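You operate a simulated robot arm through the tools that you are given. There is no shell and no other tool. Be economical: measure what you need, move in short steps, check, and stop when the job is done.

Carry out the task below with a simulated two-armed robot. There is one attempt and no reset: what you move stays moved.

TASK
Put three of the brown cartons from the top of the black table on top of the drip pan there. Put the black gasket from the top of the black table on the top of the steel bench. Put one of the spacers from the top of the yellow table on the top of the steel bench. Fetch the 16 bar gauge from the top of the yellow table and stand it on the top of the white bench. Put the blue-banded pipe on the top of the yellow table away on the top of the grey table. Put the coarse filter cartridge from the top of the yellow table on the green blind. Screw the cap back on the sealant bottle. Take the blue carton from the top of the steel bench and leave it on top of the small flange. Put the plug that says "G" from the top of the yellow table on the blue card and the plug that says "M" in the red scrap tray. Any order will do. Set down upright: brown carton, gauge, filter cartridge, blue carton, plug.

Only the result counts: the job must be done as asked and must still hold three seconds after the hand-in. Knocking over, shifting, dropping, spilling or breaking anything else fails it. Lids that push on must go on centred and level and be pressed home; caps that screw on are set level and turned clockwise until they are tight.

THE ROBOT
Two 7-joint arms with two-finger parallel grippers on one trunk, on a base that drives. Base frame: it is fixed to the floor where the robot stands at the start and does not move with it; the origin is under the middle of the robot, x ahead of it, y to its left, z up; the surface under the hand at the start is at about z = 0.85. Readings come in m, rad, newtons and seconds.
The left shoulder is at the start at [0.07, 0.163, 1.12], the right one opposite. With the tool pointing down near the work surface each hand reaches from about 0.4 to 0.88 m from the robot's upright axis, wherever it stands, measured 20 degrees to its own side. Places, roughly: black gasket [0.25, 0.25, 0.75]; blue card [1.5, -3.25, 0.75]; blue carton [0.5, -2.75, 1]; blue-banded pipe (45x10x10 cm) [1.2, -2.8, 0.9]; brown carton [0.75, 0, 1]; drip pan (20x24x5 cm) [0.7, 0.6, 0.9]; filter cartridge [1.5, -2.5, 1]; gauge [1, -2.25, 1]; green blind (10x10x1 cm) [1.4, -2.1, 0.9]; plug [1.25, -3.25, 1]; red scrap tray (19x14 cm) [0.52, 0.32, 0.86]; sealant bottle [1.5, -3, 1]; small flange (9x9x8 cm) [0.7, -2.9, 0.9]; spacer [1.25, -2.25, 0.75]; top of the grey table [0.5, -5.5, 0.6]; top of the steel bench [0.5, -2.8, 0.8]; top of the white bench [0.5, 2.4, 0.8]. Payload 3.43 kg a hand.
The TCP of each hand is the grasp point between the finger pads, 0.034 m short of the fingertips. In the tool frame z runs along the fingers and y along their closing line. The gripper opens to 0.128 m. The fingers are 0.024 m wide and 0.012 m thick; the gripper's body (0.048 by 0.13 m) begins 0.096 m behind the TCP.
Orientation is told as [roll, pitch, yaw] about the base's x, y, z axes, in that order, counted from this pose: with the fingers straight down and closing along the base's y, the tool's x points along the base's -x, its y along +y and its z along -z.

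THE INTERFACE
- The arms move only by the tool apply_moves. It takes "left_series", "right_series" or both (then of equal length, played together; a hand with none holds still); each is a list of rows, each a list of 7 numbers: the shift along the tool's x, y, z in units of 300 mm (1.0 is 300 mm), then the turn, a rotation vector about the tool's x, y, z in units of 180 degrees (1.0 is 180 degrees), then the finger opening in m, from 0 to 0.128. In form: [[tx, ty, tz, rx, ry, rz, gripper], ...]. A call has 1 to 10 rows; each row is the pose to reach, as a shift and turn from the pose commanded when the call began, along the tool's axes at that moment. A call with a number of a shift or a turn outside -1 to 1 is refused whole. A row lasts 0.2 s, in which the tool goes at most 0.05 m and 0.15 rad; a call with a longer step from one row to the next is refused whole, and so is a gripper value outside its range. Where a pose cannot be reached the arm comes as near as it can. A force on the tool above 40 N (or 10 N above the force at the start of the call, whichever is more), or a blocked arm, ends the call early, and 0.2 s more pass. Each finger travels about 0.153 m/s and halts on what it meets, pressing with about 22 N; the grip force reading is that of the motor and also rises with nothing between the fingers. The clock runs only during rows and for 0.2 s after the last one: add rows that repeat a pose to give the fingers time. It gives the time, the measured TCP pose, the force on the tool (base axes), the opening and the grip force at its end, in the units of the frame above (readings bear some noise), with the torque about the TCP (base axes, N m) and any sound that the robot's microphone picked up.
- Cameras (640 x 400 px; columns grow to the right, rows downward): "scene" is now at [0.1308, 0.0229, 1.3382]; the picture's right is [0.27, -0.96, 0.00], its down [-0.63, -0.17, -0.76] and it looks along [0.73, 0.20, -0.65] (base axes); focal length 236 px, centre (320, 200). "left" rides on the left gripper at [0.076, 0.011, -0.16] in its tool frame; the picture's right is [-0.15, 0.99, 0.00], its down [-0.88, -0.13, -0.46] and it looks along [-0.45, -0.07, 0.89] (tool axes); focal length 234 px, centre (320, 200). "right" rides on the right gripper at [0.076, -0.011, -0.16] in its tool frame; the picture's right is [0.15, 0.99, 0.00], its down [-0.88, 0.13, -0.46] and it looks along [-0.45, 0.07, 0.89] (tool axes); focal length 234 px, centre (320, 200). There is no depth. A picture from a camera that has moved, and an enlarged one, comes with that camera's place and axes in the base frame and with its lens.
- capture(camera): a new picture of that camera. It takes no simulated time.
- slide_trunk(by): slides the trunk up (or, below 0, down) by that many m; the arms and the scene camera ride with it, the base frame stays. It gives what a move gives, with no picture.
- roll_base(legs): drives the robot by 1 to 6 legs, each [ahead, left, turn to the left] in m, m and rad, along the robot's own axes; the way and the turn of a leg run together, so that a leg with both is an arc; at most 1.5 m and 3.142 rad a leg. The arms and the cameras ride along, it lands a little off, and it stops where it bumps. It gives what a move gives.
- turn_head(pan, tilt): turns the head with the scene camera to pan (to the left, within 1.501 rad either way) and tilt (down, from -0.506 to 1.204), counted from straight ahead of the robot. It gives what a move gives.
- enlarge(camera, box): a new picture of the part [left, top, right, bottom] of that camera's present view, enlarged. It takes no simulated time.
- hand_in(): hands the job in; it is judged then, once.

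Work in short steps. Places have to be worked out from the pictures, the camera data and where the tool is seen: move nearer, look again, correct. Check each grasp and each placing, and mend what went wrong. You have 556 turns and 356 pictures in all, those below and enlarged ones among them. Open the grippers and draw the arms clear of the work before you hand the job in, unless the task says otherwise; then end with one line.

The tools are called after "Request:" as name(argument=value, ...) on one line, values as JSON. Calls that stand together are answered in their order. apply_moves: Moves the arms, as the interface text tells. Its arguments: {"type":"object","properties":{"left_series":{"type":"array","items":{"type":"array","items":{"type":"number"}}},"right_series":{"type":"array","items":{"type":"array","items":{"type":"number"}}}},"required":[]} The other tools are called the same way: slide_trunk (by) slides the trunk up or down; roll_base (legs) drives the base; turn_head (pan, tilt) turns the head that bears the scene camera; capture (camera) takes a picture; enlarge (camera, box) takes an enlarged picture of a part of a camera's view; hand_in () hands the job in.

At the start:

```text
clock: 0.0
left_tool_pos: [0.3863, 0.4412, 1.1825]
left_tcp_rot: [-0.001, -0.001, 0.0]
left_force: [0.7, -0.3, -0.3]
left_moment: [-0.01, 0.02, -0.01]
left_width: 0.1281
left_grip_force: 0.1
right_tool_pos: [0.7041, -0.0656, 1.1554]
right_tcp_rot: [0.0, 0.0, 0.0]
right_force: [0.3, -0.1, -0.6]
right_moment: [0.01, 0.02, 0.0]
right_width: 0.1279
right_grip_force: 0.1
trunk travel left (down, up): [-0.6, 0.34]
robot x, y, heading: [0.0001, 0.0008, -0.001]
head pan, tilt: [0.272, 0.71]
```

scene: 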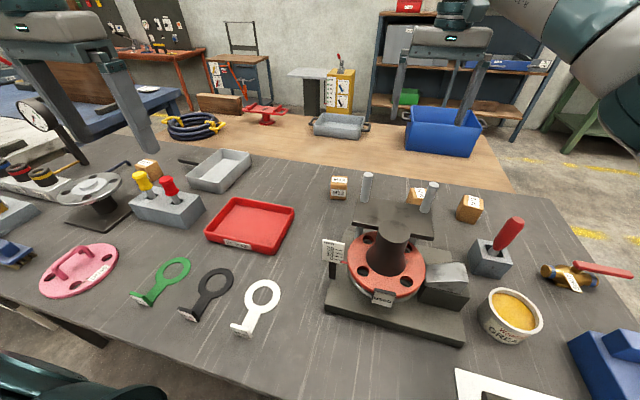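
right: 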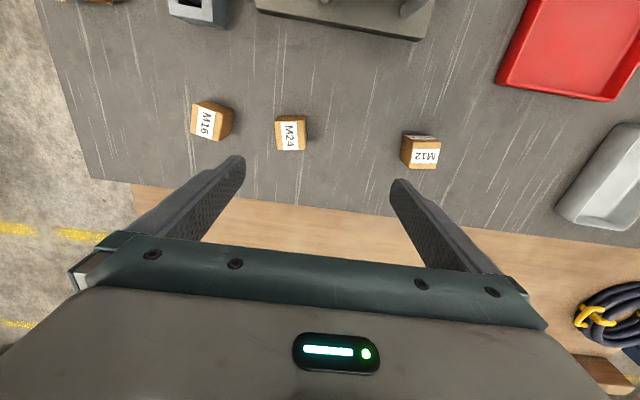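
left: 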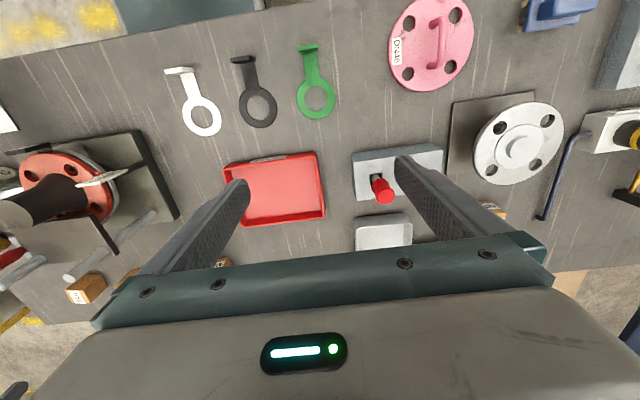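

Pictures show four brown cartons; M12 near (0.73, 0.13), M24 near (0.72,-0.115), M16 near (0.72,-0.26), a fourth near (0.65,0.80); the pan near (0.71,0.56). I draw the right arm back and bring the left hand above M12.

Request:
apply_moves(left_series=[[-0.107, -0.107, 0.018, 0, 0, 0, 0.128], [-0.214, -0.214, 0.036, 0, 0, 0, 0.128], [-0.321, -0.321, 0.054, 0, 0, 0, 0.128], [-0.428, -0.428, 0.072, 0, 0, 0, 0.128], [-0.535, -0.535, 0.09, 0, 0, 0, 0.128], [-0.642, -0.642, 0.108, 0, 0, 0, 0.128], [-0.749, -0.749, 0.126, 0, 0, 0, 0.128], [-0.856, -0.856, 0.144, 0, 0, 0, 0.128], [-0.963, -0.963, 0.162, 0, 0, 0, 0.128]], right_series=[[0.104, -0.107, -0.015, 0, 0, 0, 0.128], [0.208, -0.214, -0.03, 0, 0, 0, 0.128], [0.312, -0.321, -0.045, 0, 0, 0, 0.128], [0.416, -0.428, -0.06, 0, 0, 0, 0.128], [0.52, -0.535, -0.075, 0, 0, 0, 0.128], [0.624, -0.642, -0.09, 0, 0, 0, 0.128], [0.728, -0.749, -0.105, 0, 0, 0, 0.128], [0.832, -0.856, -0.12, 0, 0, 0, 0.128], [0.936, -0.963, -0.135, 0, 0, 0, 0.128]])

Request:
capture(camera="left")

Request:
capture(camera="scene")

```text
clock: 2.0
left_tool_pos: [0.6279, 0.2045, 1.1308]
left_tcp_rot: [-0.001, -0.008, 0.002]
left_force: [-0.4, -1.0, -0.3]
left_moment: [0.04, -0.03, 0.01]
left_width: 0.1278
left_grip_force: 0.0
left hand out of reach, approached as far as the arm can: row 8, 9
right_tool_pos: [0.4202, -0.3571, 1.1974]
right_tcp_rot: [0.002, -0.005, 0.002]
right_force: [0.6, 0.3, 0.0]
right_moment: [0.01, -0.08, -0.05]
right_width: 0.128
right_grip_force: 0.0
trunk travel left (down, up): [-0.6, 0.34]
robot x, y, heading: [0.0054, 0.0009, 0.001]
head pan, tilt: [0.272, 0.71]
```

```text
352 pictures are left
camera left: at [0.5511, 0.2141, 1.2897], right [0.14, 0.99, 0.0], down [0.88, -0.13, 0.46], along [0.46, -0.07, -0.89], focal length 234 px, centre (320, 200)
```

left: 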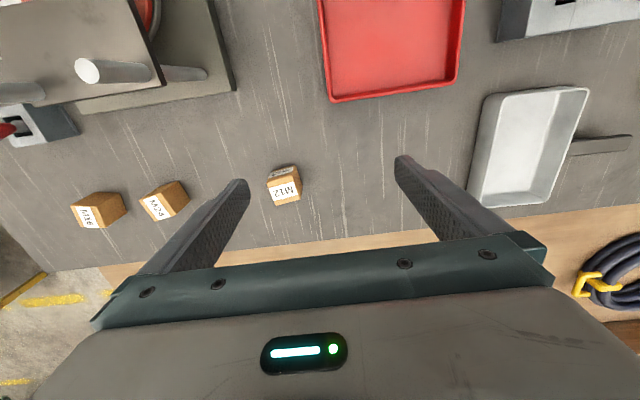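

```text
351 pictures are left
camera scene: at [0.1271, 0.0213, 1.3387], right [0.27, -0.96, 0.0], down [-0.63, -0.17, -0.76], along [0.73, 0.2, -0.65], focal length 236 px, centre (320, 200)
```

scene: 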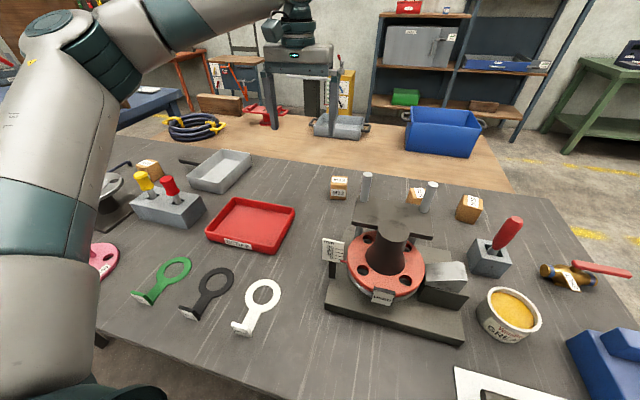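

The reach is limited this high; M12 is at about (0.721,0.119). I go lower first and see where the hand stands.

Request:
apply_moves(left_series=[[0, 0, 0.15, 0, 0, 0, 0.1], [0, 0, 0.3, 0, 0, 0, 0.09], [0, 0, 0.3, 0, 0, 0, 0.09]])

```text
clock: 2.8
left_tool_pos: [0.6304, 0.2059, 1.0392]
left_tcp_rot: [-0.001, -0.001, 0.001]
left_force: [-0.3, 0.2, -0.3]
left_moment: [-0.02, -0.03, 0.03]
left_width: 0.09
left_grip_force: 0.1
right_tool_pos: [0.4247, -0.3552, 1.1972]
right_tcp_rot: [0.0, 0.0, 0.0]
right_force: [0.4, -0.3, 0.9]
right_moment: [0.01, 0.03, -0.01]
right_width: 0.1279
right_grip_force: 0.1
trunk travel left (down, up): [-0.6, 0.34]
robot x, y, heading: [-0.0014, 0.0003, -0.004]
head pan, tilt: [0.272, 0.71]
```

Commands start from the reached pose. I move above M12 at z≈0.96.

Request:
apply_moves(left_series=[[-0.076, -0.072, 0.067, 0, 0, 0, 0.09], [-0.152, -0.145, 0.133, 0, 0, 0, 0.09], [-0.228, -0.217, 0.2, 0, 0, 0, 0.09], [-0.303, -0.29, 0.267, 0, 0, 0, 0.09], [-0.303, -0.29, 0.267, 0, 0, 0, 0.09]])

Request:
capture(camera="left")

```text
clock: 4.0
left_tool_pos: [0.6435, 0.2, 0.9807]
left_tcp_rot: [0.0, 0.0, 0.002]
left_force: [-0.8, -0.2, -0.3]
left_moment: [-0.02, 0.01, 0.0]
left_width: 0.09
left_grip_force: 0.0
left hand out of reach, approached as far as the arm can: row 1, 2, 3, 4, 5
right_tool_pos: [0.4225, -0.356, 1.197]
right_tcp_rot: [0.0, -0.001, 0.002]
right_force: [-0.6, -0.3, -0.1]
right_moment: [0.01, -0.05, 0.0]
right_width: 0.1279
right_grip_force: 0.0
trunk travel left (down, up): [-0.6, 0.34]
robot x, y, heading: [-0.0009, 0.0033, -0.0]
head pan, tilt: [0.272, 0.71]
```

```text
350 pictures are left
camera left: at [0.568, 0.2113, 1.1389], right [0.14, 0.99, 0.0], down [0.88, -0.13, 0.46], along [0.45, -0.07, -0.89], focal length 234 px, centre (320, 200)
```

left: 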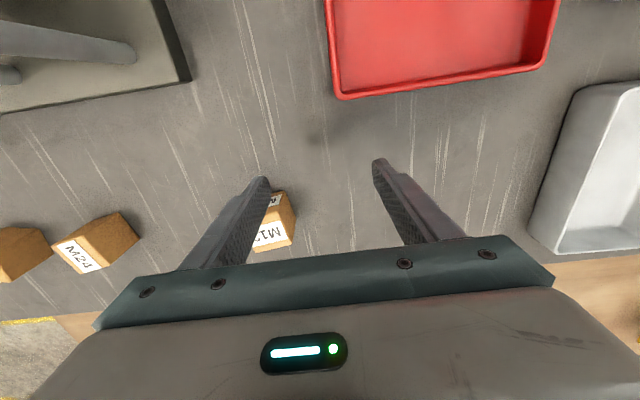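

The left arm sticks short of what the right one reached, perhaps a joint posture matter. I try moving straight out ahead and outward instead.

Request:
apply_moves(left_series=[[0, 0.15, -0.1, 0, 0, 0, 0.09], [0, 0.3, -0.1, 0, 0, 0, 0.09], [-0.15, 0.3, -0.1, 0, 0, 0, 0.09], [-0.3, 0.3, -0.1, 0, 0, 0, 0.09], [-0.3, 0.3, -0.1, 0, 0, 0, 0.09]])

Request:
capture(camera="scene")

```text
refused: row 1 steps farther than a row can; nothing moved
```

```text
349 pictures are left
camera scene: at [0.1307, 0.0227, 1.3383], right [0.27, -0.96, 0.0], down [-0.63, -0.17, -0.76], along [0.73, 0.2, -0.65], focal length 236 px, centre (320, 200)
```

scene: 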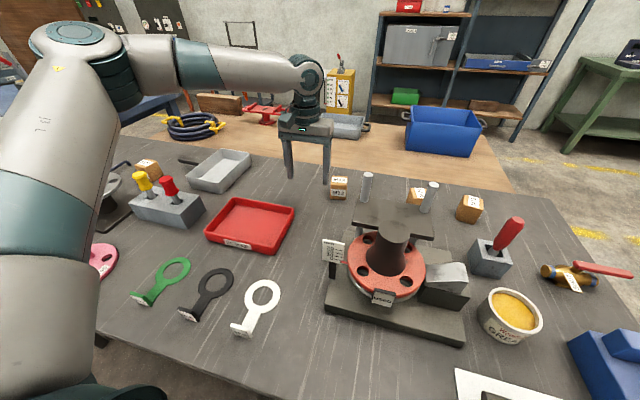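

The wrist hits a limit reaching inward; each hand should work on its own side. I raise the left hand and shift the base 0.25 m right, so left can take M12 and right M16.

Request:
apply_moves(left_series=[[0, 0, -0.15, 0, 0, 0, 0.09], [0, 0, -0.3, 0, 0, 0, 0.09], [0, 0, -0.43, 0, 0, 0, 0.09]])

Request:
roll_base(legs=[[0, -0.25, 0]])

Request:
capture(camera="left")

Request:
capture(camera="right")

```text
clock: 4.8
left_tool_pos: [0.6392, 0.2065, 1.1107]
left_tcp_rot: [-0.002, -0.003, 0.003]
left_force: [-0.5, 0.0, 0.2]
left_moment: [0.01, -0.02, 0.01]
left_width: 0.0901
left_grip_force: 0.0
left hand out of reach, approached as far as the arm can: row 3
right_tool_pos: [0.4238, -0.3556, 1.1977]
right_tcp_rot: [0.002, 0.0, 0.0]
right_force: [0.9, -0.6, -0.5]
right_moment: [0.01, -0.03, 0.01]
right_width: 0.1279
right_grip_force: 0.1
trunk travel left (down, up): [-0.6, 0.34]
robot x, y, heading: [-0.001, 0.0026, 0.001]
head pan, tilt: [0.272, 0.71]
```

```text
clock: 6.6
left_tool_pos: [0.6404, -0.0391, 1.1096]
left_tcp_rot: [-0.004, -0.001, 0.006]
left_force: [0.4, 0.2, -0.4]
left_moment: [0.01, -0.01, -0.01]
left_width: 0.0901
left_grip_force: 0.0
right_tool_pos: [0.4258, -0.6035, 1.1965]
right_tcp_rot: [-0.001, -0.001, 0.003]
right_force: [0.1, -0.5, 0.7]
right_moment: [0.01, 0.0, -0.04]
right_width: 0.1281
right_grip_force: 0.0
trunk travel left (down, up): [-0.6, 0.34]
robot x, y, heading: [0.0012, -0.2482, 0.001]
head pan, tilt: [0.272, 0.71]
```

```text
348 pictures are left
camera left: at [0.5642, -0.0286, 1.2687], right [0.14, 0.99, 0.0], down [0.88, -0.12, 0.46], along [0.45, -0.07, -0.89], focal length 234 px, centre (320, 200)
```

left: 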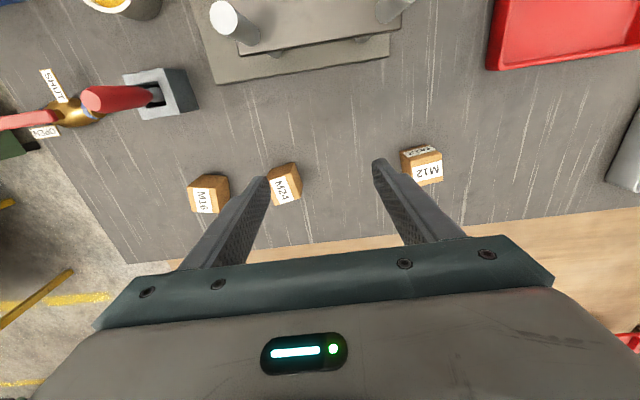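

```text
347 pictures are left
camera right: at [0.35, -0.6139, 1.3574], right [-0.15, 0.99, 0.0], down [0.88, 0.13, 0.46], along [0.45, 0.07, -0.89], focal length 234 px, centre (320, 200)
```

right: 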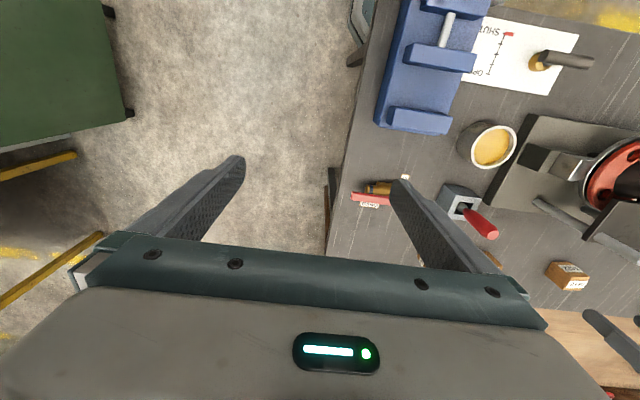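

M12 computed at (0.721,0.125). I move the left hand above it and start bringing the right one toward M16.

Request:
apply_moves(left_series=[[-0.045, 0.09, 0.083, 0, 0, 0, 0.09], [-0.09, 0.18, 0.166, 0, 0, 0, 0.09], [-0.136, 0.27, 0.25, 0, 0, 0, 0.09], [-0.181, 0.36, 0.333, 0, 0, 0, 0.09], [-0.227, 0.45, 0.416, 0, 0, 0, 0.09], [-0.272, 0.54, 0.5, 0, 0, 0, 0.09], [-0.272, 0.54, 0.5, 0, 0, 0, 0.09]], right_series=[[-0.082, 0.094, 0.03, 0, 0, 0, 0.1], [-0.164, 0.188, 0.06, 0, 0, 0, 0.09], [-0.246, 0.282, 0.09, 0, 0, 0, 0.09], [-0.328, 0.376, 0.12, 0, 0, 0, 0.09], [-0.41, 0.47, 0.15, 0, 0, 0, 0.09], [-0.492, 0.564, 0.18, 0, 0, 0, 0.09], [-0.574, 0.658, 0.21, 0, 0, 0, 0.09]])

Request:
capture(camera="left")

Request:
capture(camera="right")

```text
clock: 8.2
left_tool_pos: [0.7223, 0.1242, 0.963]
left_tcp_rot: [-0.003, -0.002, 0.005]
left_force: [0.1, 0.0, 0.3]
left_moment: [-0.01, 0.0, 0.0]
left_width: 0.0901
left_grip_force: 0.1
right_tool_pos: [0.6007, -0.4015, 1.1324]
right_tcp_rot: [0.001, 0.0, 0.002]
right_force: [-0.9, 0.4, 0.2]
right_moment: [-0.02, 0.03, -0.01]
right_width: 0.0901
right_grip_force: 0.0
trunk travel left (down, up): [-0.6, 0.34]
robot x, y, heading: [0.0005, -0.2461, 0.003]
head pan, tilt: [0.272, 0.71]
```

```text
346 pictures are left
camera left: at [0.6459, 0.1354, 1.1208], right [0.14, 0.99, 0.0], down [0.88, -0.12, 0.46], along [0.45, -0.07, -0.89], focal length 234 px, centre (320, 200)
```

left: 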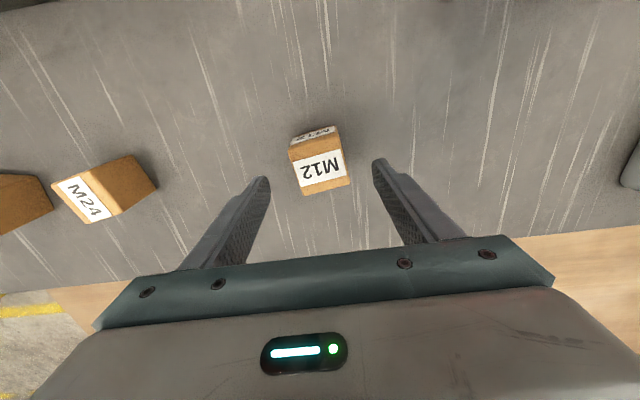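

```text
345 pictures are left
camera right: at [0.5254, -0.4134, 1.2932], right [-0.15, 0.99, 0.0], down [0.88, 0.13, 0.46], along [0.45, 0.07, -0.89], focal length 234 px, centre (320, 200)
```

right: 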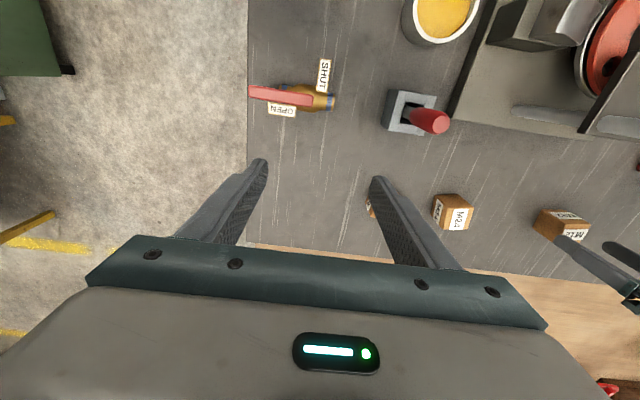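

The carton lies between the fingers nearly square to them. I lower the left hand to z≈0.892 and close; the right hand continues toward M16.

Request:
apply_moves(left_series=[[-0.013, 0, 0.12, 0, 0, 0, 0.09], [-0.013, 0, 0.237, 0, 0, 0, 0.09], [-0.013, 0, 0.237, 0, 0, 0, 0.06], [-0.013, 0, 0.237, 0, 0, 0, 0.03], [-0.013, 0, 0.237, 0, 0, 0, 0.03]], right_series=[[-0.08, 0.09, 0.08, 0, 0, 0, 0.1], [-0.16, 0.18, 0.16, 0, 0, 0, 0.1], [-0.24, 0.27, 0.24, 0, 0, 0, 0.1], [-0.32, 0.36, 0.32, 0, 0, 0, 0.1], [-0.4, 0.46, 0.4, 0, 0, 0, 0.1]])

Request:
capture(camera="right")

```text
clock: 9.4
left_tool_pos: [0.7251, 0.1216, 0.8911]
left_tcp_rot: [-0.004, -0.006, 0.005]
left_force: [0.0, -0.2, 3.9]
left_moment: [0.09, 0.17, 0.02]
left_width: 0.0517
left_grip_force: 22.3
right_tool_pos: [0.7135, -0.2656, 1.0136]
right_tcp_rot: [-0.001, -0.002, 0.003]
right_force: [-0.6, 0.1, -0.9]
right_moment: [-0.01, 0.02, 0.01]
right_width: 0.0999
right_grip_force: 0.0
trunk travel left (down, up): [-0.6, 0.34]
robot x, y, heading: [-0.0012, -0.2493, 0.002]
head pan, tilt: [0.272, 0.71]
```

```text
344 pictures are left
camera right: at [0.6385, -0.2772, 1.1735], right [-0.15, 0.99, 0.0], down [0.88, 0.13, 0.46], along [0.45, 0.07, -0.89], focal length 234 px, centre (320, 200)
```

right: 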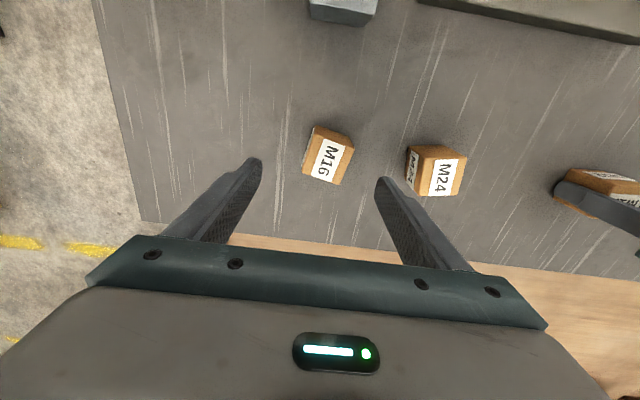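

M12 is gripped. M16 lies at (0.718,-0.255), turned about -18°; I turn and lower the right hand to it while lifting the left.

Request:
apply_moves(left_series=[[0, 0, -0.1, 0, 0, 0, 0.03], [0, 0, -0.2, 0, 0, 0, 0.03], [0, 0, -0.33, 0, 0, 0, 0.03], [0, 0, -0.45, 0, 0, 0, 0.03], [0, 0, -0.5, 0, 0, 0, 0.03], [0, 0, -0.5, 0, 0, 0, 0.03], [0, 0, -0.5, 0, 0, 0, 0.03], [0, 0, -0.5, 0, 0, 0, 0.03]], right_series=[[-0.015, 0.035, 0.04, 0, 0, 0.045, 0.085], [-0.015, 0.035, 0.08, 0, 0, 0.09, 0.085], [-0.015, 0.035, 0.2, 0, 0, 0.1, 0.085], [-0.015, 0.035, 0.3, 0, 0, 0.1, 0.085], [-0.015, 0.035, 0.405, 0, 0, 0.1, 0.085], [-0.015, 0.035, 0.405, 0, 0, 0.1, 0.055], [-0.015, 0.035, 0.405, 0, 0, 0.1, 0.03], [-0.015, 0.035, 0.405, 0, 0, 0.1, 0.03]])

Request:
capture(camera="right")

Request:
capture(camera="left")

```text
clock: 11.2
left_tool_pos: [0.7252, 0.1215, 1.0392]
left_tcp_rot: [-0.004, -0.002, 0.005]
left_force: [0.2, -0.5, 0.2]
left_moment: [-0.04, 0.04, -0.03]
left_width: 0.0299
left_grip_force: 0.1
right_tool_pos: [0.7221, -0.2564, 0.891]
right_tcp_rot: [0.001, -0.001, -0.311]
right_force: [0.0, 1.1, -0.9]
right_moment: [0.02, -0.01, 0.0]
right_width: 0.0511
right_grip_force: 22.0
trunk travel left (down, up): [-0.6, 0.34]
robot x, y, heading: [0.0018, -0.249, 0.005]
head pan, tilt: [0.272, 0.71]
```

```text
343 pictures are left
camera right: at [0.646, -0.2441, 1.0516], right [0.16, 0.99, 0.0], down [0.88, -0.14, 0.46], along [0.45, -0.07, -0.89], focal length 234 px, centre (320, 200)
```

right: 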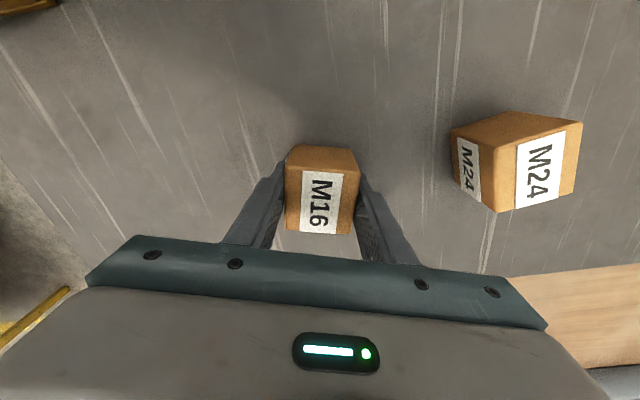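

```text
342 pictures are left
camera left: at [0.6489, 0.1332, 1.1972], right [0.14, 0.99, 0.0], down [0.88, -0.12, 0.46], along [0.45, -0.07, -0.89], focal length 234 px, centre (320, 200)
```

left: 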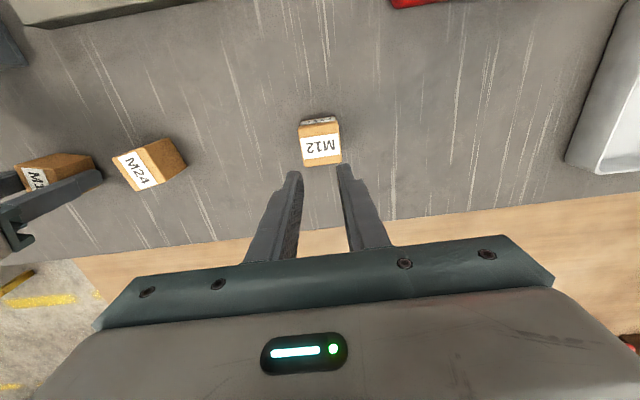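

The left hand slipped off M12 (it still stands, now square); M16 looks well held. I lift M16 gently and retry M12, a little lower.

Request:
apply_moves(left_series=[[0.003, 0, 0.15, 0, 0, 0, 0.085], [0.005, 0, 0.3, 0, 0, 0, 0.085], [0.007, 0, 0.45, 0, 0, 0, 0.085], [0.007, 0, 0.507, 0, 0, 0, 0.085], [0.007, 0, 0.507, 0, 0, 0, 0.05], [0.007, 0, 0.507, 0, 0, 0, 0.02], [0.007, 0, 0.507, 0, 0, 0, 0.02]], right_series=[[0, 0, 0, 0, 0, 0, 0.02], [0, 0, -0.03, 0, 0, 0, 0.02], [0, 0, -0.06, 0, 0, 0, 0.02], [0, 0, -0.12, 0, 0, 0, 0.02], [0, 0, -0.2, 0, 0, 0, 0.02], [0, 0, -0.28, 0, 0, 0, 0.02], [0, 0, -0.33, 0, 0, 0, 0.02]])

Request:
capture(camera="right")

Request:
capture(camera="left")

```text
clock: 12.8
left_tool_pos: [0.722, 0.123, 0.8858]
left_tcp_rot: [-0.002, -0.006, 0.006]
left_force: [-1.6, 0.6, 0.8]
left_moment: [0.11, -0.05, 0.04]
left_width: 0.0501
left_grip_force: 22.0
right_tool_pos: [0.7207, -0.2566, 0.9923]
right_tcp_rot: [-0.001, -0.002, -0.308]
right_force: [0.4, -0.9, -3.4]
right_moment: [-0.01, -0.01, -0.01]
right_width: 0.0511
right_grip_force: 22.0
trunk travel left (down, up): [-0.6, 0.34]
robot x, y, heading: [0.0016, -0.2518, 0.006]
head pan, tilt: [0.272, 0.71]
```

```text
341 pictures are left
camera right: at [0.6462, -0.2436, 1.1521], right [0.16, 0.99, 0.0], down [0.88, -0.14, 0.46], along [0.45, -0.07, -0.89], focal length 234 px, centre (320, 200)
```

right: 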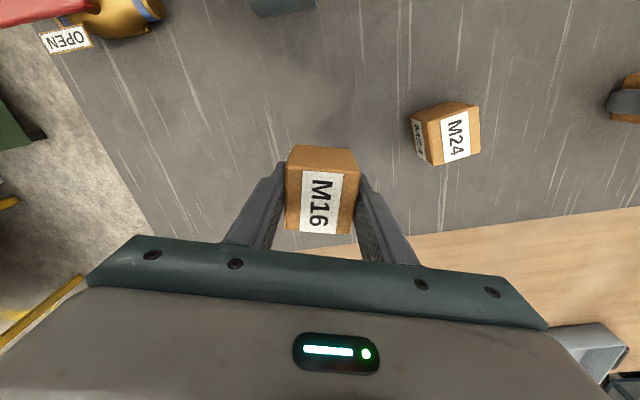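

```text
340 pictures are left
camera left: at [0.646, 0.1343, 1.0448], right [0.14, 0.99, 0.0], down [0.88, -0.12, 0.46], along [0.46, -0.07, -0.89], focal length 234 px, centre (320, 200)
```

left: 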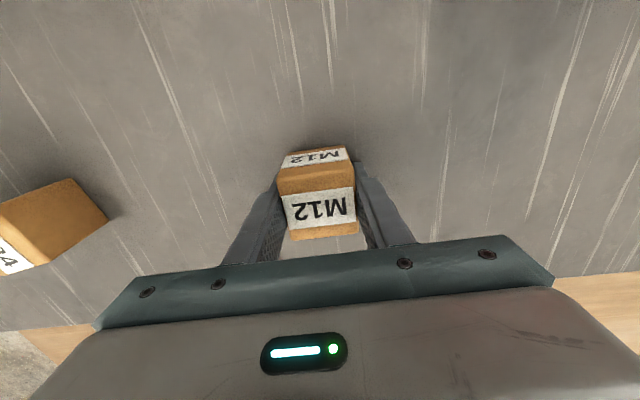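

Both grips look sound. I lift both gently to about z 1.05 and check.

Request:
apply_moves(left_series=[[0, 0, -0.03, 0, 0, 0, 0.02], [0, 0, -0.08, 0, 0, 0, 0.02], [0, 0, -0.16, 0, 0, 0, 0.02], [0, 0, -0.26, 0, 0, 0, 0.02], [0, 0, -0.36, 0, 0, 0, 0.02], [0, 0, -0.46, 0, 0, 0, 0.02], [0, 0, -0.55, 0, 0, 0, 0.02]], right_series=[[0, 0, -0.03, 0, 0, 0, 0.02], [0, 0, -0.06, 0, 0, 0, 0.02], [0, 0, -0.1, 0, 0, 0, 0.02], [0, 0, -0.14, 0, 0, 0, 0.02], [0, 0, -0.18, 0, 0, 0, 0.02], [0, 0, -0.22, 0, 0, 0, 0.02], [0, 0, -0.25, 0, 0, 0, 0.02]])

Request:
capture(camera="left")

```text
clock: 14.4
left_tool_pos: [0.721, 0.124, 1.0546]
left_tcp_rot: [-0.003, 0.0, 0.006]
left_force: [0.3, 0.2, -2.7]
left_moment: [-0.02, -0.02, 0.02]
left_width: 0.0497
left_grip_force: 21.7
right_tool_pos: [0.7214, -0.2552, 1.0655]
right_tcp_rot: [-0.001, 0.0, -0.309]
right_force: [-0.6, -0.2, -3.3]
right_moment: [-0.02, -0.01, 0.03]
right_width: 0.0513
right_grip_force: 22.1
trunk travel left (down, up): [-0.6, 0.34]
robot x, y, heading: [0.0028, -0.2515, 0.006]
head pan, tilt: [0.272, 0.71]
```

```text
339 pictures are left
camera left: at [0.6456, 0.1347, 1.2126], right [0.14, 0.99, 0.0], down [0.88, -0.12, 0.46], along [0.45, -0.07, -0.89], focal length 234 px, centre (320, 200)
```

left: 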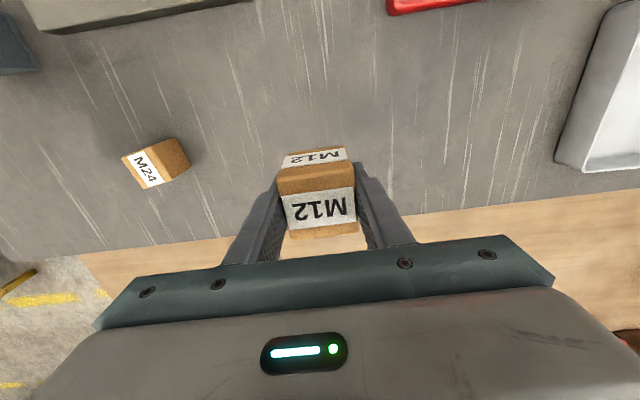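

Both cartons are held. I drive 0.52 m to the left so the pan comes in front of the left hand.

Request:
roll_base(legs=[[0, 0.52, -0.005]])

Request:
capture(camera="left")

Request:
capture(camera="scene")

```text
clock: 17.4
left_tool_pos: [0.7277, 0.6316, 1.0523]
left_tcp_rot: [-0.005, -0.001, -0.007]
left_force: [0.1, 0.0, -3.1]
left_moment: [-0.02, -0.05, -0.06]
left_width: 0.0499
left_grip_force: 22.1
right_tool_pos: [0.7228, 0.2518, 1.0652]
right_tcp_rot: [0.001, 0.0, -0.323]
right_force: [0.6, -0.7, -3.2]
right_moment: [0.01, 0.0, 0.02]
right_width: 0.0511
right_grip_force: 22.7
trunk travel left (down, up): [-0.6, 0.34]
robot x, y, heading: [0.0033, 0.2698, -0.011]
head pan, tilt: [0.272, 0.71]
```

```text
338 pictures are left
camera left: at [0.6522, 0.6437, 1.2117], right [0.15, 0.99, 0.0], down [0.88, -0.14, 0.46], along [0.45, -0.07, -0.89], focal length 234 px, centre (320, 200)
```

left: 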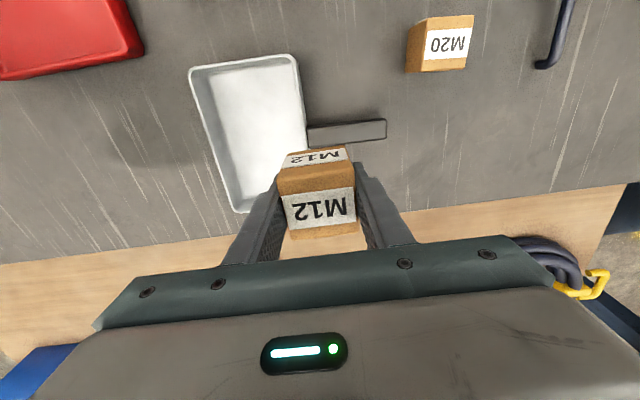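

```text
337 pictures are left
camera scene: at [0.1335, 0.2907, 1.3381], right [0.26, -0.97, 0.0], down [-0.63, -0.17, -0.76], along [0.73, 0.2, -0.65], focal length 236 px, centre (320, 200)
```

scene: 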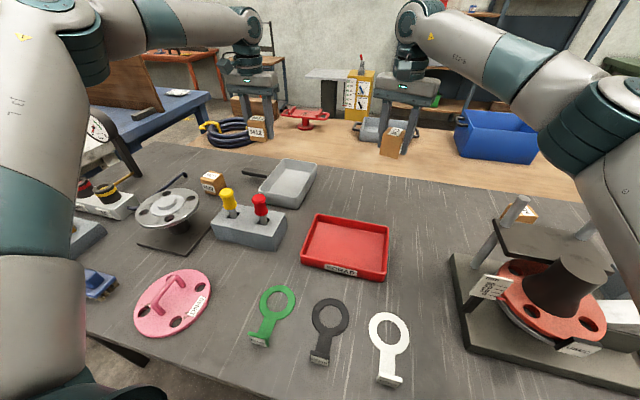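

Pan rim spans about x 0.62–0.81, y 0.495–0.62. I enlarge to judge the inner floor before placing.

Request:
enlarge(camera="left", box=[170, 30, 410, 230])

Request:
enlarge(camera="scene", box=[190, 130, 350, 230])

```text
2.00 times, centred on (290, 130) of left
camera zoom: at [0.6522, 0.6437, 1.2117], right [0.15, 0.99, 0.0], down [0.88, -0.14, 0.46], along [0.45, -0.07, -0.89], focal length 468 px, centre (380, 340)
```

zoom: 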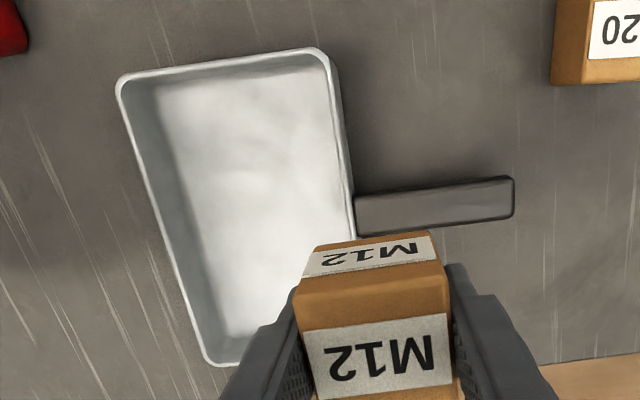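

```text
4.00 times, centred on (270, 180) of scene
camera zoom: at [0.1335, 0.2907, 1.3381], right [0.26, -0.97, 0.0], down [-0.63, -0.17, -0.76], along [0.73, 0.2, -0.65], focal length 942 px, centre (520, 280)
```

zoom: 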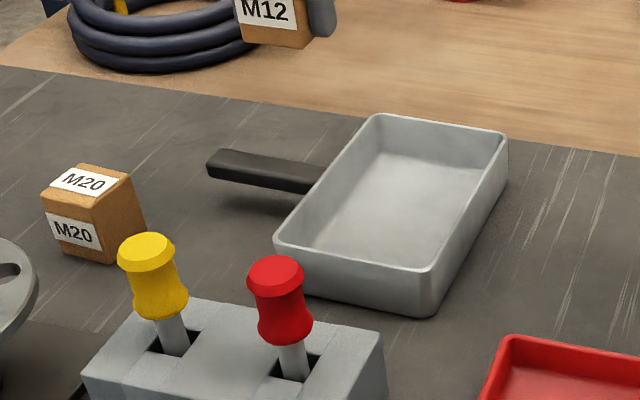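

Walls are near-vertical; floor about 11×18 cm. I place M12 at (0.772,0.56), lowering in the same call and stopping just above, then release with a small opening.

Request:
apply_moves(left_series=[[-0.073, -0.12, 0, 0, 0, 0, 0.02], [-0.147, -0.239, 0, 0, 0, 0, 0.02], [-0.147, -0.239, 0, 0, 0, 0, 0.02], [-0.147, -0.239, 0.12, 0, 0, 0, 0.02], [-0.147, -0.239, 0.24, 0, 0, 0, 0.02], [-0.147, -0.239, 0.3, 0, 0, 0, 0.02]])

Request:
capture(camera="left")

```text
clock: 18.8
left_tool_pos: [0.7327, 0.5786, 0.968]
left_tcp_rot: [-0.004, -0.005, -0.007]
left_force: [-0.2, 0.0, -2.8]
left_moment: [0.0, 0.0, 0.02]
left_width: 0.0498
left_grip_force: 22.1
left hand out of reach, approached as far as the arm can: row 1, 2, 3, 4, 5, 6
right_tool_pos: [0.7235, 0.2523, 1.0655]
right_tcp_rot: [-0.001, 0.003, -0.324]
right_force: [-0.3, 0.1, -3.5]
right_moment: [-0.02, 0.01, -0.01]
right_width: 0.0511
right_grip_force: 21.8
trunk travel left (down, up): [-0.6, 0.34]
robot x, y, heading: [-0.0002, 0.2656, -0.013]
head pan, tilt: [0.272, 0.71]
```

```text
334 pictures are left
camera left: at [0.6561, 0.5906, 1.1265], right [0.15, 0.99, 0.0], down [0.88, -0.13, 0.46], along [0.45, -0.07, -0.89], focal length 234 px, centre (320, 200)
```

left: 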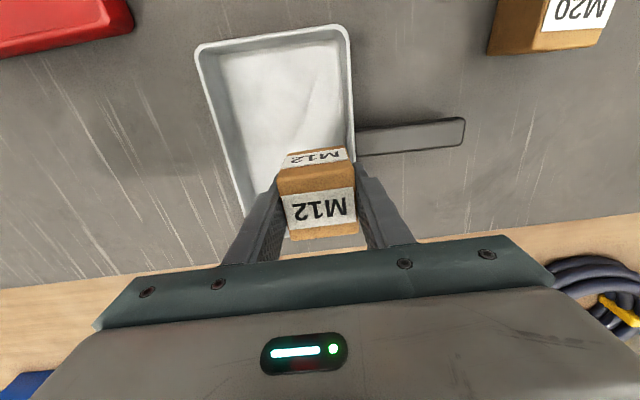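

The left arm is at its reach limit here, so the base should be closer. I look down at the gap to the table edge.

Request:
turn_head(pan=0.0, tilt=1.2)

Request:
capture(camera="scene")

```text
clock: 19.8
left_tool_pos: [0.7321, 0.578, 0.9686]
left_tcp_rot: [-0.002, -0.005, -0.007]
left_force: [0.9, 0.5, -2.9]
left_moment: [-0.02, 0.05, 0.0]
left_width: 0.0498
left_grip_force: 21.8
right_tool_pos: [0.7227, 0.2529, 1.0653]
right_tcp_rot: [-0.001, 0.001, -0.323]
right_force: [0.6, 0.3, -3.2]
right_moment: [0.0, -0.02, 0.05]
right_width: 0.0512
right_grip_force: 21.8
trunk travel left (down, up): [-0.6, 0.34]
robot x, y, heading: [0.0018, 0.2717, -0.004]
head pan, tilt: [0.0, 1.201]
```

```text
333 pictures are left
camera scene: at [0.1079, 0.2682, 1.3031], right [-0.01, -1.0, 0.0], down [-0.93, 0.01, -0.36], along [0.36, 0.0, -0.93], focal length 236 px, centre (320, 200)
```

scene: 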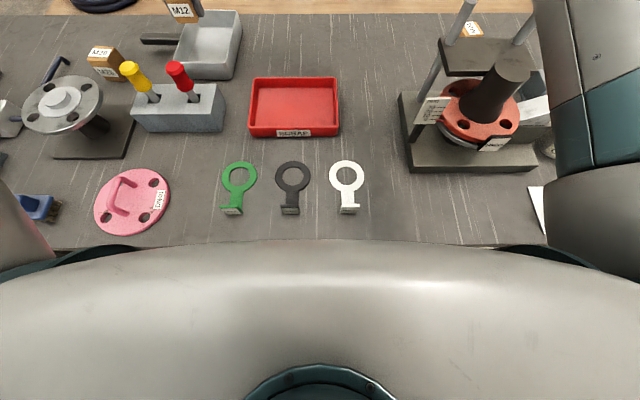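

The table leaves little room ahead. I raise both hands 0.1 m relative to the trunk and lower the trunk 0.1 m to put the shoulders nearer wrist height.

Request:
apply_moves(left_series=[[0.05, 0, -0.12, 0, 0, 0, 0.02], [0.1, 0, -0.24, 0, 0, 0, 0.02], [0.1, 0, -0.36, 0, 0, 0, 0.02]], right_series=[[0.05, 0, -0.12, 0, 0, 0, 0.02], [0.1, 0, -0.24, 0, 0, 0, 0.02], [0.1, 0, -0.36, 0, 0, 0, 0.02]])

Request:
slide_trunk(by=-0.1)

Request:
apply_moves(left_series=[[-0.1, -0.04, 0, 0, 0, 0, 0.02], [-0.2, -0.06, 0, 0, 0, 0, 0.02], [-0.25, -0.06, 0, 0, 0, 0, 0.02]])

```text
clock: 20.6
left_tool_pos: [0.7013, 0.58, 1.0768]
left_tcp_rot: [-0.003, -0.001, -0.007]
left_force: [-0.2, 0.1, -3.2]
left_moment: [-0.02, -0.02, 0.02]
left_width: 0.05
left_grip_force: 22.2
right_tool_pos: [0.6938, 0.2621, 1.1736]
right_tcp_rot: [-0.001, 0.001, -0.321]
right_force: [-0.4, 0.2, -3.1]
right_moment: [0.01, -0.02, 0.0]
right_width: 0.0512
right_grip_force: 21.9
trunk travel left (down, up): [-0.6, 0.34]
robot x, y, heading: [0.0001, 0.2692, -0.009]
head pan, tilt: [0.0, 1.201]
```

```text
clock: 21.9
left_tool_pos: [0.7019, 0.5792, 0.9772]
left_tcp_rot: [-0.002, 0.0, -0.008]
left_force: [-0.3, -0.2, -2.4]
left_moment: [0.03, 0.0, 0.0]
left_width: 0.0499
left_grip_force: 22.0
right_tool_pos: [0.6944, 0.2609, 1.0737]
right_tcp_rot: [0.0, 0.0, -0.324]
right_force: [-0.5, -0.6, -3.3]
right_moment: [-0.01, -0.01, 0.01]
right_width: 0.0511
right_grip_force: 21.8
trunk travel left (down, up): [-0.5, 0.44]
robot x, y, heading: [0.0024, 0.2701, -0.009]
head pan, tilt: [0.0, 1.201]
```

```text
clock: 22.7
left_tool_pos: [0.7332, 0.5814, 0.969]
left_tcp_rot: [-0.002, -0.002, -0.007]
left_force: [-0.3, -0.1, -2.8]
left_moment: [0.0, 0.03, 0.03]
left_width: 0.0499
left_grip_force: 22.0
left hand out of reach, approached as far as the arm can: row 1, 2, 3
right_tool_pos: [0.6951, 0.2622, 1.0723]
right_tcp_rot: [-0.001, 0.0, -0.323]
right_force: [-0.8, 0.0, -3.4]
right_moment: [-0.01, 0.05, -0.01]
right_width: 0.0509
right_grip_force: 21.4
trunk travel left (down, up): [-0.5, 0.44]
robot x, y, heading: [-0.0002, 0.2663, -0.009]
head pan, tilt: [0.0, 1.201]
```

Same limit regardless of height, so a wrist joint is limiting. The right arm with yaw -0.32 reached farther, so I try the mirror: yaw the left tool +0.3 and move ahead.

Request:
apply_moves(left_series=[[0, 0, -0.05, 0, 0, -0.045, 0.02], [0, 0, -0.05, 0, 0, -0.09, 0.02], [0, 0, -0.05, 0, 0, -0.1, 0.02], [-0.1, -0.04, -0.05, 0, 0, -0.1, 0.02], [-0.15, -0.06, -0.05, 0, 0, -0.1, 0.02], [-0.15, -0.06, -0.05, 0, 0, -0.1, 0.02]])

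Request:
turn_head(pan=0.3, tilt=0.6)

Request:
capture(camera="scene")

```text
clock: 24.1
left_tool_pos: [0.7324, 0.5827, 0.9764]
left_tcp_rot: [-0.003, -0.003, 0.307]
left_force: [0.0, 0.2, -3.1]
left_moment: [0.03, -0.05, 0.0]
left_width: 0.05
left_grip_force: 21.5
left hand out of reach, approached as far as the arm can: row 4, 5, 6
right_tool_pos: [0.6936, 0.2617, 1.0734]
right_tcp_rot: [0.001, 0.002, -0.322]
right_force: [0.2, 0.5, -2.4]
right_moment: [0.0, -0.03, 0.02]
right_width: 0.0507
right_grip_force: 21.7
trunk travel left (down, up): [-0.5, 0.44]
robot x, y, heading: [0.0015, 0.268, -0.009]
head pan, tilt: [0.0, 1.201]
```

```text
clock: 25.1
left_tool_pos: [0.7324, 0.5829, 0.9758]
left_tcp_rot: [-0.003, -0.002, 0.306]
left_force: [0.5, -0.2, -3.4]
left_moment: [-0.01, -0.01, 0.0]
left_width: 0.0496
left_grip_force: 21.9
right_tool_pos: [0.6955, 0.2618, 1.0732]
right_tcp_rot: [0.0, -0.001, -0.324]
right_force: [0.5, -0.1, -2.5]
right_moment: [0.02, 0.02, -0.01]
right_width: 0.0504
right_grip_force: 21.9
trunk travel left (down, up): [-0.5, 0.44]
robot x, y, heading: [-0.0019, 0.2701, -0.008]
head pan, tilt: [0.3, 0.6]
```

```text
332 pictures are left
camera scene: at [0.1365, 0.294, 1.2475], right [0.29, -0.96, 0.0], down [-0.54, -0.16, -0.82], along [0.79, 0.24, -0.57], focal length 236 px, centre (320, 200)
```

scene: 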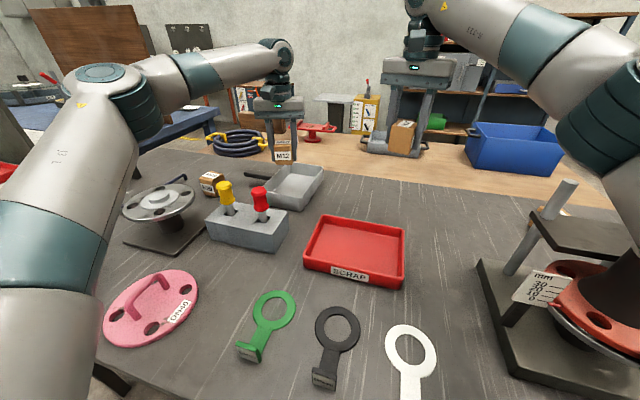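

The left arm's posture limits it inward; the near end of the pan is reachable. I turn back to yaw 0 and go to (0.656,0.56), lowering to z≈0.92.

Request:
apply_moves(left_series=[[0.09, 0.002, 0, 0, 0, 0.033, 0.02], [0.18, 0.003, 0, 0, 0, 0.066, 0.02], [0.266, 0.005, 0, 0, 0, 0.098, 0.02], [0.266, 0.005, 0, 0, 0, 0.098, 0.02]])

Request:
capture(camera="left")

```text
clock: 26.1
left_tool_pos: [0.6547, 0.5588, 0.9766]
left_tcp_rot: [-0.001, 0.0, -0.003]
left_force: [0.3, 0.1, -4.2]
left_moment: [0.0, 0.03, 0.0]
left_width: 0.0498
left_grip_force: 22.2
right_tool_pos: [0.6947, 0.2611, 1.0726]
right_tcp_rot: [0.0, 0.002, -0.323]
right_force: [0.7, 0.5, -2.9]
right_moment: [0.02, 0.02, 0.0]
right_width: 0.0508
right_grip_force: 22.3
trunk travel left (down, up): [-0.5, 0.44]
robot x, y, heading: [0.002, 0.2691, -0.011]
head pan, tilt: [0.3, 0.6]
```

```text
331 pictures are left
camera left: at [0.5799, 0.5695, 1.1355], right [0.15, 0.99, 0.0], down [0.88, -0.13, 0.46], along [0.45, -0.07, -0.89], focal length 234 px, centre (320, 200)
```

left: 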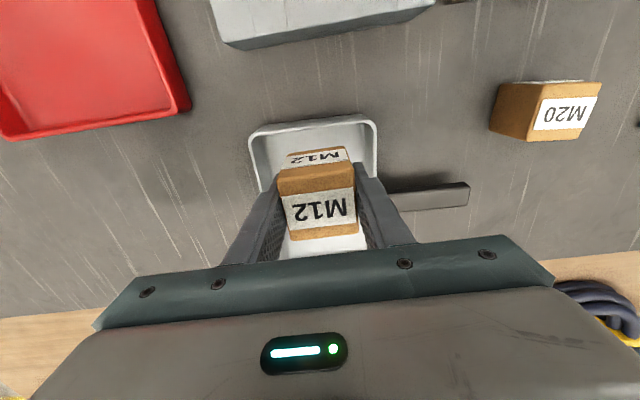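

The hand sits centred over the near end of the pan. I lower to the floor (z≈0.892) and release with a small opening, then rise.

Request:
apply_moves(left_series=[[0, -0.008, 0.1, 0, 0, 0, 0.02], [0, -0.008, 0.2, 0, 0, 0, 0.02], [0, -0.008, 0.26, 0, 0, 0, 0.02], [0, -0.008, 0.28, 0, 0, 0, 0.02]])

```text
clock: 26.7
left_tool_pos: [0.6572, 0.5551, 0.9342]
left_tcp_rot: [-0.003, -0.012, 0.0]
left_force: [-5.3, -0.1, 12.2]
left_moment: [0.4, 0.4, 0.14]
left_width: 0.0499
left_grip_force: 21.7
right_tool_pos: [0.694, 0.2618, 1.0735]
right_tcp_rot: [0.0, 0.001, -0.319]
right_force: [-0.2, 0.9, -3.8]
right_moment: [-0.01, 0.06, 0.01]
right_width: 0.0506
right_grip_force: 21.2
trunk travel left (down, up): [-0.5, 0.44]
robot x, y, heading: [-0.0018, 0.2694, -0.001]
head pan, tilt: [0.3, 0.6]
stopped in row 2 (left hand): the force on the tool passed its limit at 58 N (the readings are from after the stop); the commanded pose is now the measured one
```

Contact came early, at z 0.934. I look at what touches.

Request:
capture(camera="left")

Request:
enlarge(camera="scene", box=[200, 100, 360, 220])

```text
330 pictures are left
camera left: at [0.5793, 0.5672, 1.0925], right [0.15, 0.99, 0.0], down [0.88, -0.13, 0.47], along [0.46, -0.07, -0.88], focal length 234 px, centre (320, 200)
```

left: 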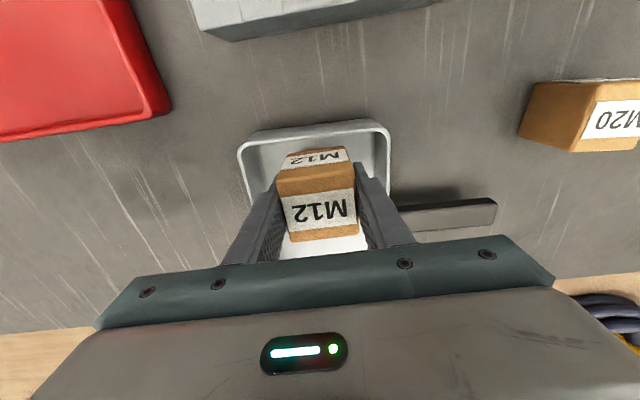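

```text
3.33 times, centred on (280, 160) of scene
camera zoom: at [0.1349, 0.294, 1.2479], right [0.29, -0.96, 0.0], down [-0.54, -0.16, -0.83], along [0.79, 0.24, -0.56], focal length 785 px, centre (453, 333)
```

zoom: 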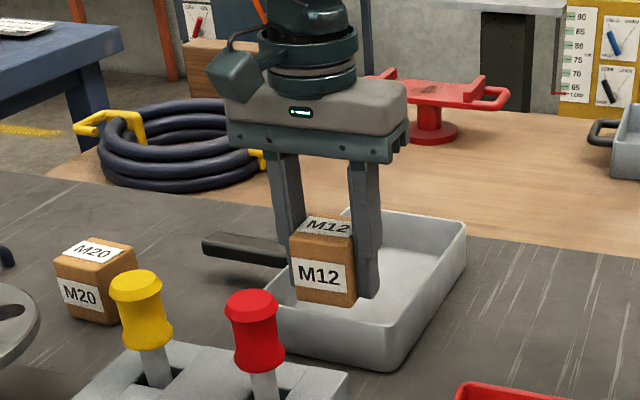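

Nothing visible blocks it: the carton seems inside the rim. I rise a little, shift 3 cm ahead and probe down slowly to see whether contact recurs at the same height.

Request:
apply_moves(left_series=[[0, 0, -0.07, 0, 0, 0, 0.02], [-0.1, 0, -0.07, 0, 0, 0, 0.02], [-0.1, 0, -0.07, 0, 0, 0, 0.02], [-0.1, 0, -0.035, 0, 0, 0, 0.02], [-0.1, 0, -0.015, 0, 0, 0, 0.02], [-0.1, 0, 0.0, 0, 0, 0, 0.02], [-0.1, 0, 0.012, 0, 0, 0, 0.02], [-0.1, 0, 0.024, 0, 0, 0, 0.02], [-0.1, 0, 0.036, 0, 0, 0, 0.02]])

```text
clock: 28.5
left_tool_pos: [0.6899, 0.556, 0.9345]
left_tcp_rot: [-0.003, -0.025, -0.001]
left_force: [-6.0, -0.3, 14.6]
left_moment: [0.47, 0.49, 0.15]
left_width: 0.0498
left_grip_force: 22.1
right_tool_pos: [0.6926, 0.2631, 1.0732]
right_tcp_rot: [-0.001, 0.002, -0.322]
right_force: [0.1, 0.0, -2.4]
right_moment: [0.0, 0.02, 0.0]
right_width: 0.0506
right_grip_force: 21.9
trunk travel left (down, up): [-0.5, 0.44]
robot x, y, heading: [0.0022, 0.2686, -0.007]
head pan, tilt: [0.3, 0.6]
stopped in row 9 (left hand): the force on the tool passed its limit at 45 N (the readings are from after the stop); the commanded pose is now the measured one
```

Contact again at the same height, so the pan behaves as a solid topped at z≈0.90. I'll set cartons on that level: move back to x≈0.66, lower to contact, release and rise.

Request:
apply_moves(left_series=[[0, 0, -0.06, 0, 0, 0, 0.02], [0.1, 0, -0.06, 0, 0, 0, 0.02], [0.1, 0, -0.06, 0, 0, 0, 0.02], [0.1, 0, -0.02, 0, 0, 0, 0.02], [0.1, 0, -0.005, 0, 0, 0, 0.02], [0.1, 0, 0.004, 0, 0, 0, 0.02], [0.1, 0, 0.004, 0, 0, 0, 0.02]])

Request:
capture(camera="left")

Request:
enlarge(camera="scene", box=[200, 100, 360, 220])

```text
clock: 30.1
left_tool_pos: [0.6597, 0.557, 0.9339]
left_tcp_rot: [-0.003, -0.03, 0.002]
left_force: [14.7, 9.2, 37.7]
left_moment: [1.14, 0.24, -0.39]
left_width: 0.0499
left_grip_force: 22.4
right_tool_pos: [0.6941, 0.2628, 1.0751]
right_tcp_rot: [-0.001, 0.001, -0.321]
right_force: [0.6, -0.7, -3.1]
right_moment: [-0.01, 0.01, 0.0]
right_width: 0.0505
right_grip_force: 22.0
trunk travel left (down, up): [-0.5, 0.44]
robot x, y, heading: [0.0047, 0.2696, -0.004]
head pan, tilt: [0.3, 0.6]
```

```text
328 pictures are left
camera left: at [0.5794, 0.5679, 1.091], right [0.15, 0.99, 0.0], down [0.87, -0.13, 0.48], along [0.48, -0.07, -0.88], focal length 234 px, centre (320, 200)
```

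left: 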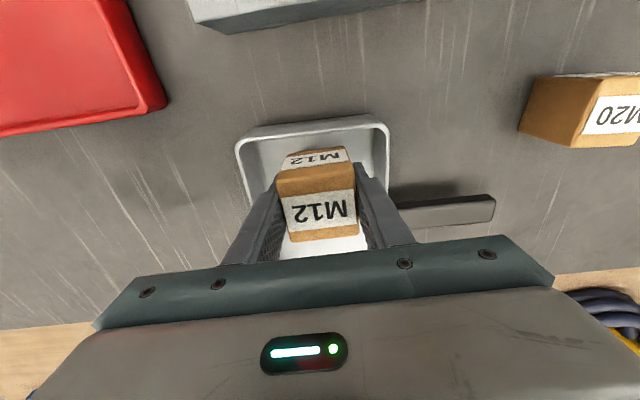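

```text
3.33 times, centred on (280, 160) of scene
camera zoom: at [0.1344, 0.2936, 1.2484], right [0.29, -0.96, 0.0], down [-0.54, -0.16, -0.83], along [0.79, 0.24, -0.56], focal length 785 px, centre (453, 333)
```

zoom: 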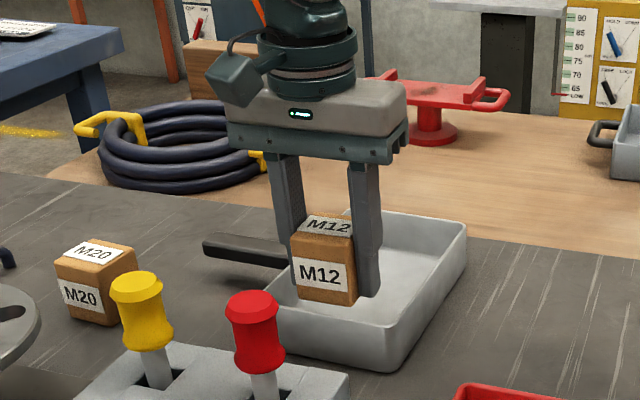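

Pressing reads 38 N with the contact on the +y side. To tell wall from solid top, I rise and probe again 12 mm toward -y.

Request:
apply_moves(left_series=[[0, 0, -0.07, 0, 0, 0, 0.02], [0, -0.04, -0.07, 0, 0.009, 0, 0.02], [0, -0.04, -0.07, 0, 0.009, 0, 0.02], [0, -0.04, -0.03, 0, 0.009, 0, 0.02], [0, -0.04, -0.015, 0, 0.009, 0, 0.02], [0, -0.04, -0.005, 0, 0.009, 0, 0.02], [0, -0.04, 0.003, 0, 0.009, 0, 0.02]])

```text
clock: 31.7
left_tool_pos: [0.6604, 0.5445, 0.9344]
left_tcp_rot: [-0.002, -0.003, 0.001]
left_force: [6.4, 6.7, 33.5]
left_moment: [1.33, -0.1, -0.37]
left_width: 0.0499
left_grip_force: 22.2
right_tool_pos: [0.6937, 0.2626, 1.0741]
right_tcp_rot: [0.001, 0.001, -0.321]
right_force: [0.0, 0.7, -2.2]
right_moment: [-0.02, 0.02, -0.03]
right_width: 0.0501
right_grip_force: 21.8
trunk travel left (down, up): [-0.5, 0.44]
robot x, y, heading: [0.0036, 0.2672, -0.006]
head pan, tilt: [0.3, 0.6]
```

Contact is still under the +y fingertip at the same height, so the top acts solid. I recentre, lower to light contact and release.

Request:
apply_moves(left_series=[[0, 0, -0.05, 0, 0, 0, 0.02], [0, 0.04, -0.05, 0, 0, 0, 0.02], [0, 0.04, -0.05, 0, 0, 0, 0.02], [0, 0.04, -0.02, 0, 0, 0, 0.02], [0, 0.04, -0.012, 0, 0, 0, 0.02], [0, 0.04, -0.007, 0, 0, 0, 0.02], [0, 0.04, -0.007, 0, 0, 0, 0.02]])

```text
clock: 33.3
left_tool_pos: [0.6602, 0.5563, 0.9341]
left_tcp_rot: [-0.003, -0.001, 0.003]
left_force: [8.3, 7.3, 23.8]
left_moment: [0.98, -0.35, -0.15]
left_width: 0.0501
left_grip_force: 22.5
right_tool_pos: [0.6941, 0.2626, 1.0745]
right_tcp_rot: [0.0, -0.001, -0.322]
right_force: [-0.7, 0.1, -2.4]
right_moment: [0.01, 0.02, -0.01]
right_width: 0.0503
right_grip_force: 22.1
trunk travel left (down, up): [-0.5, 0.44]
robot x, y, heading: [0.0037, 0.2697, -0.006]
head pan, tilt: [0.3, 0.6]
```

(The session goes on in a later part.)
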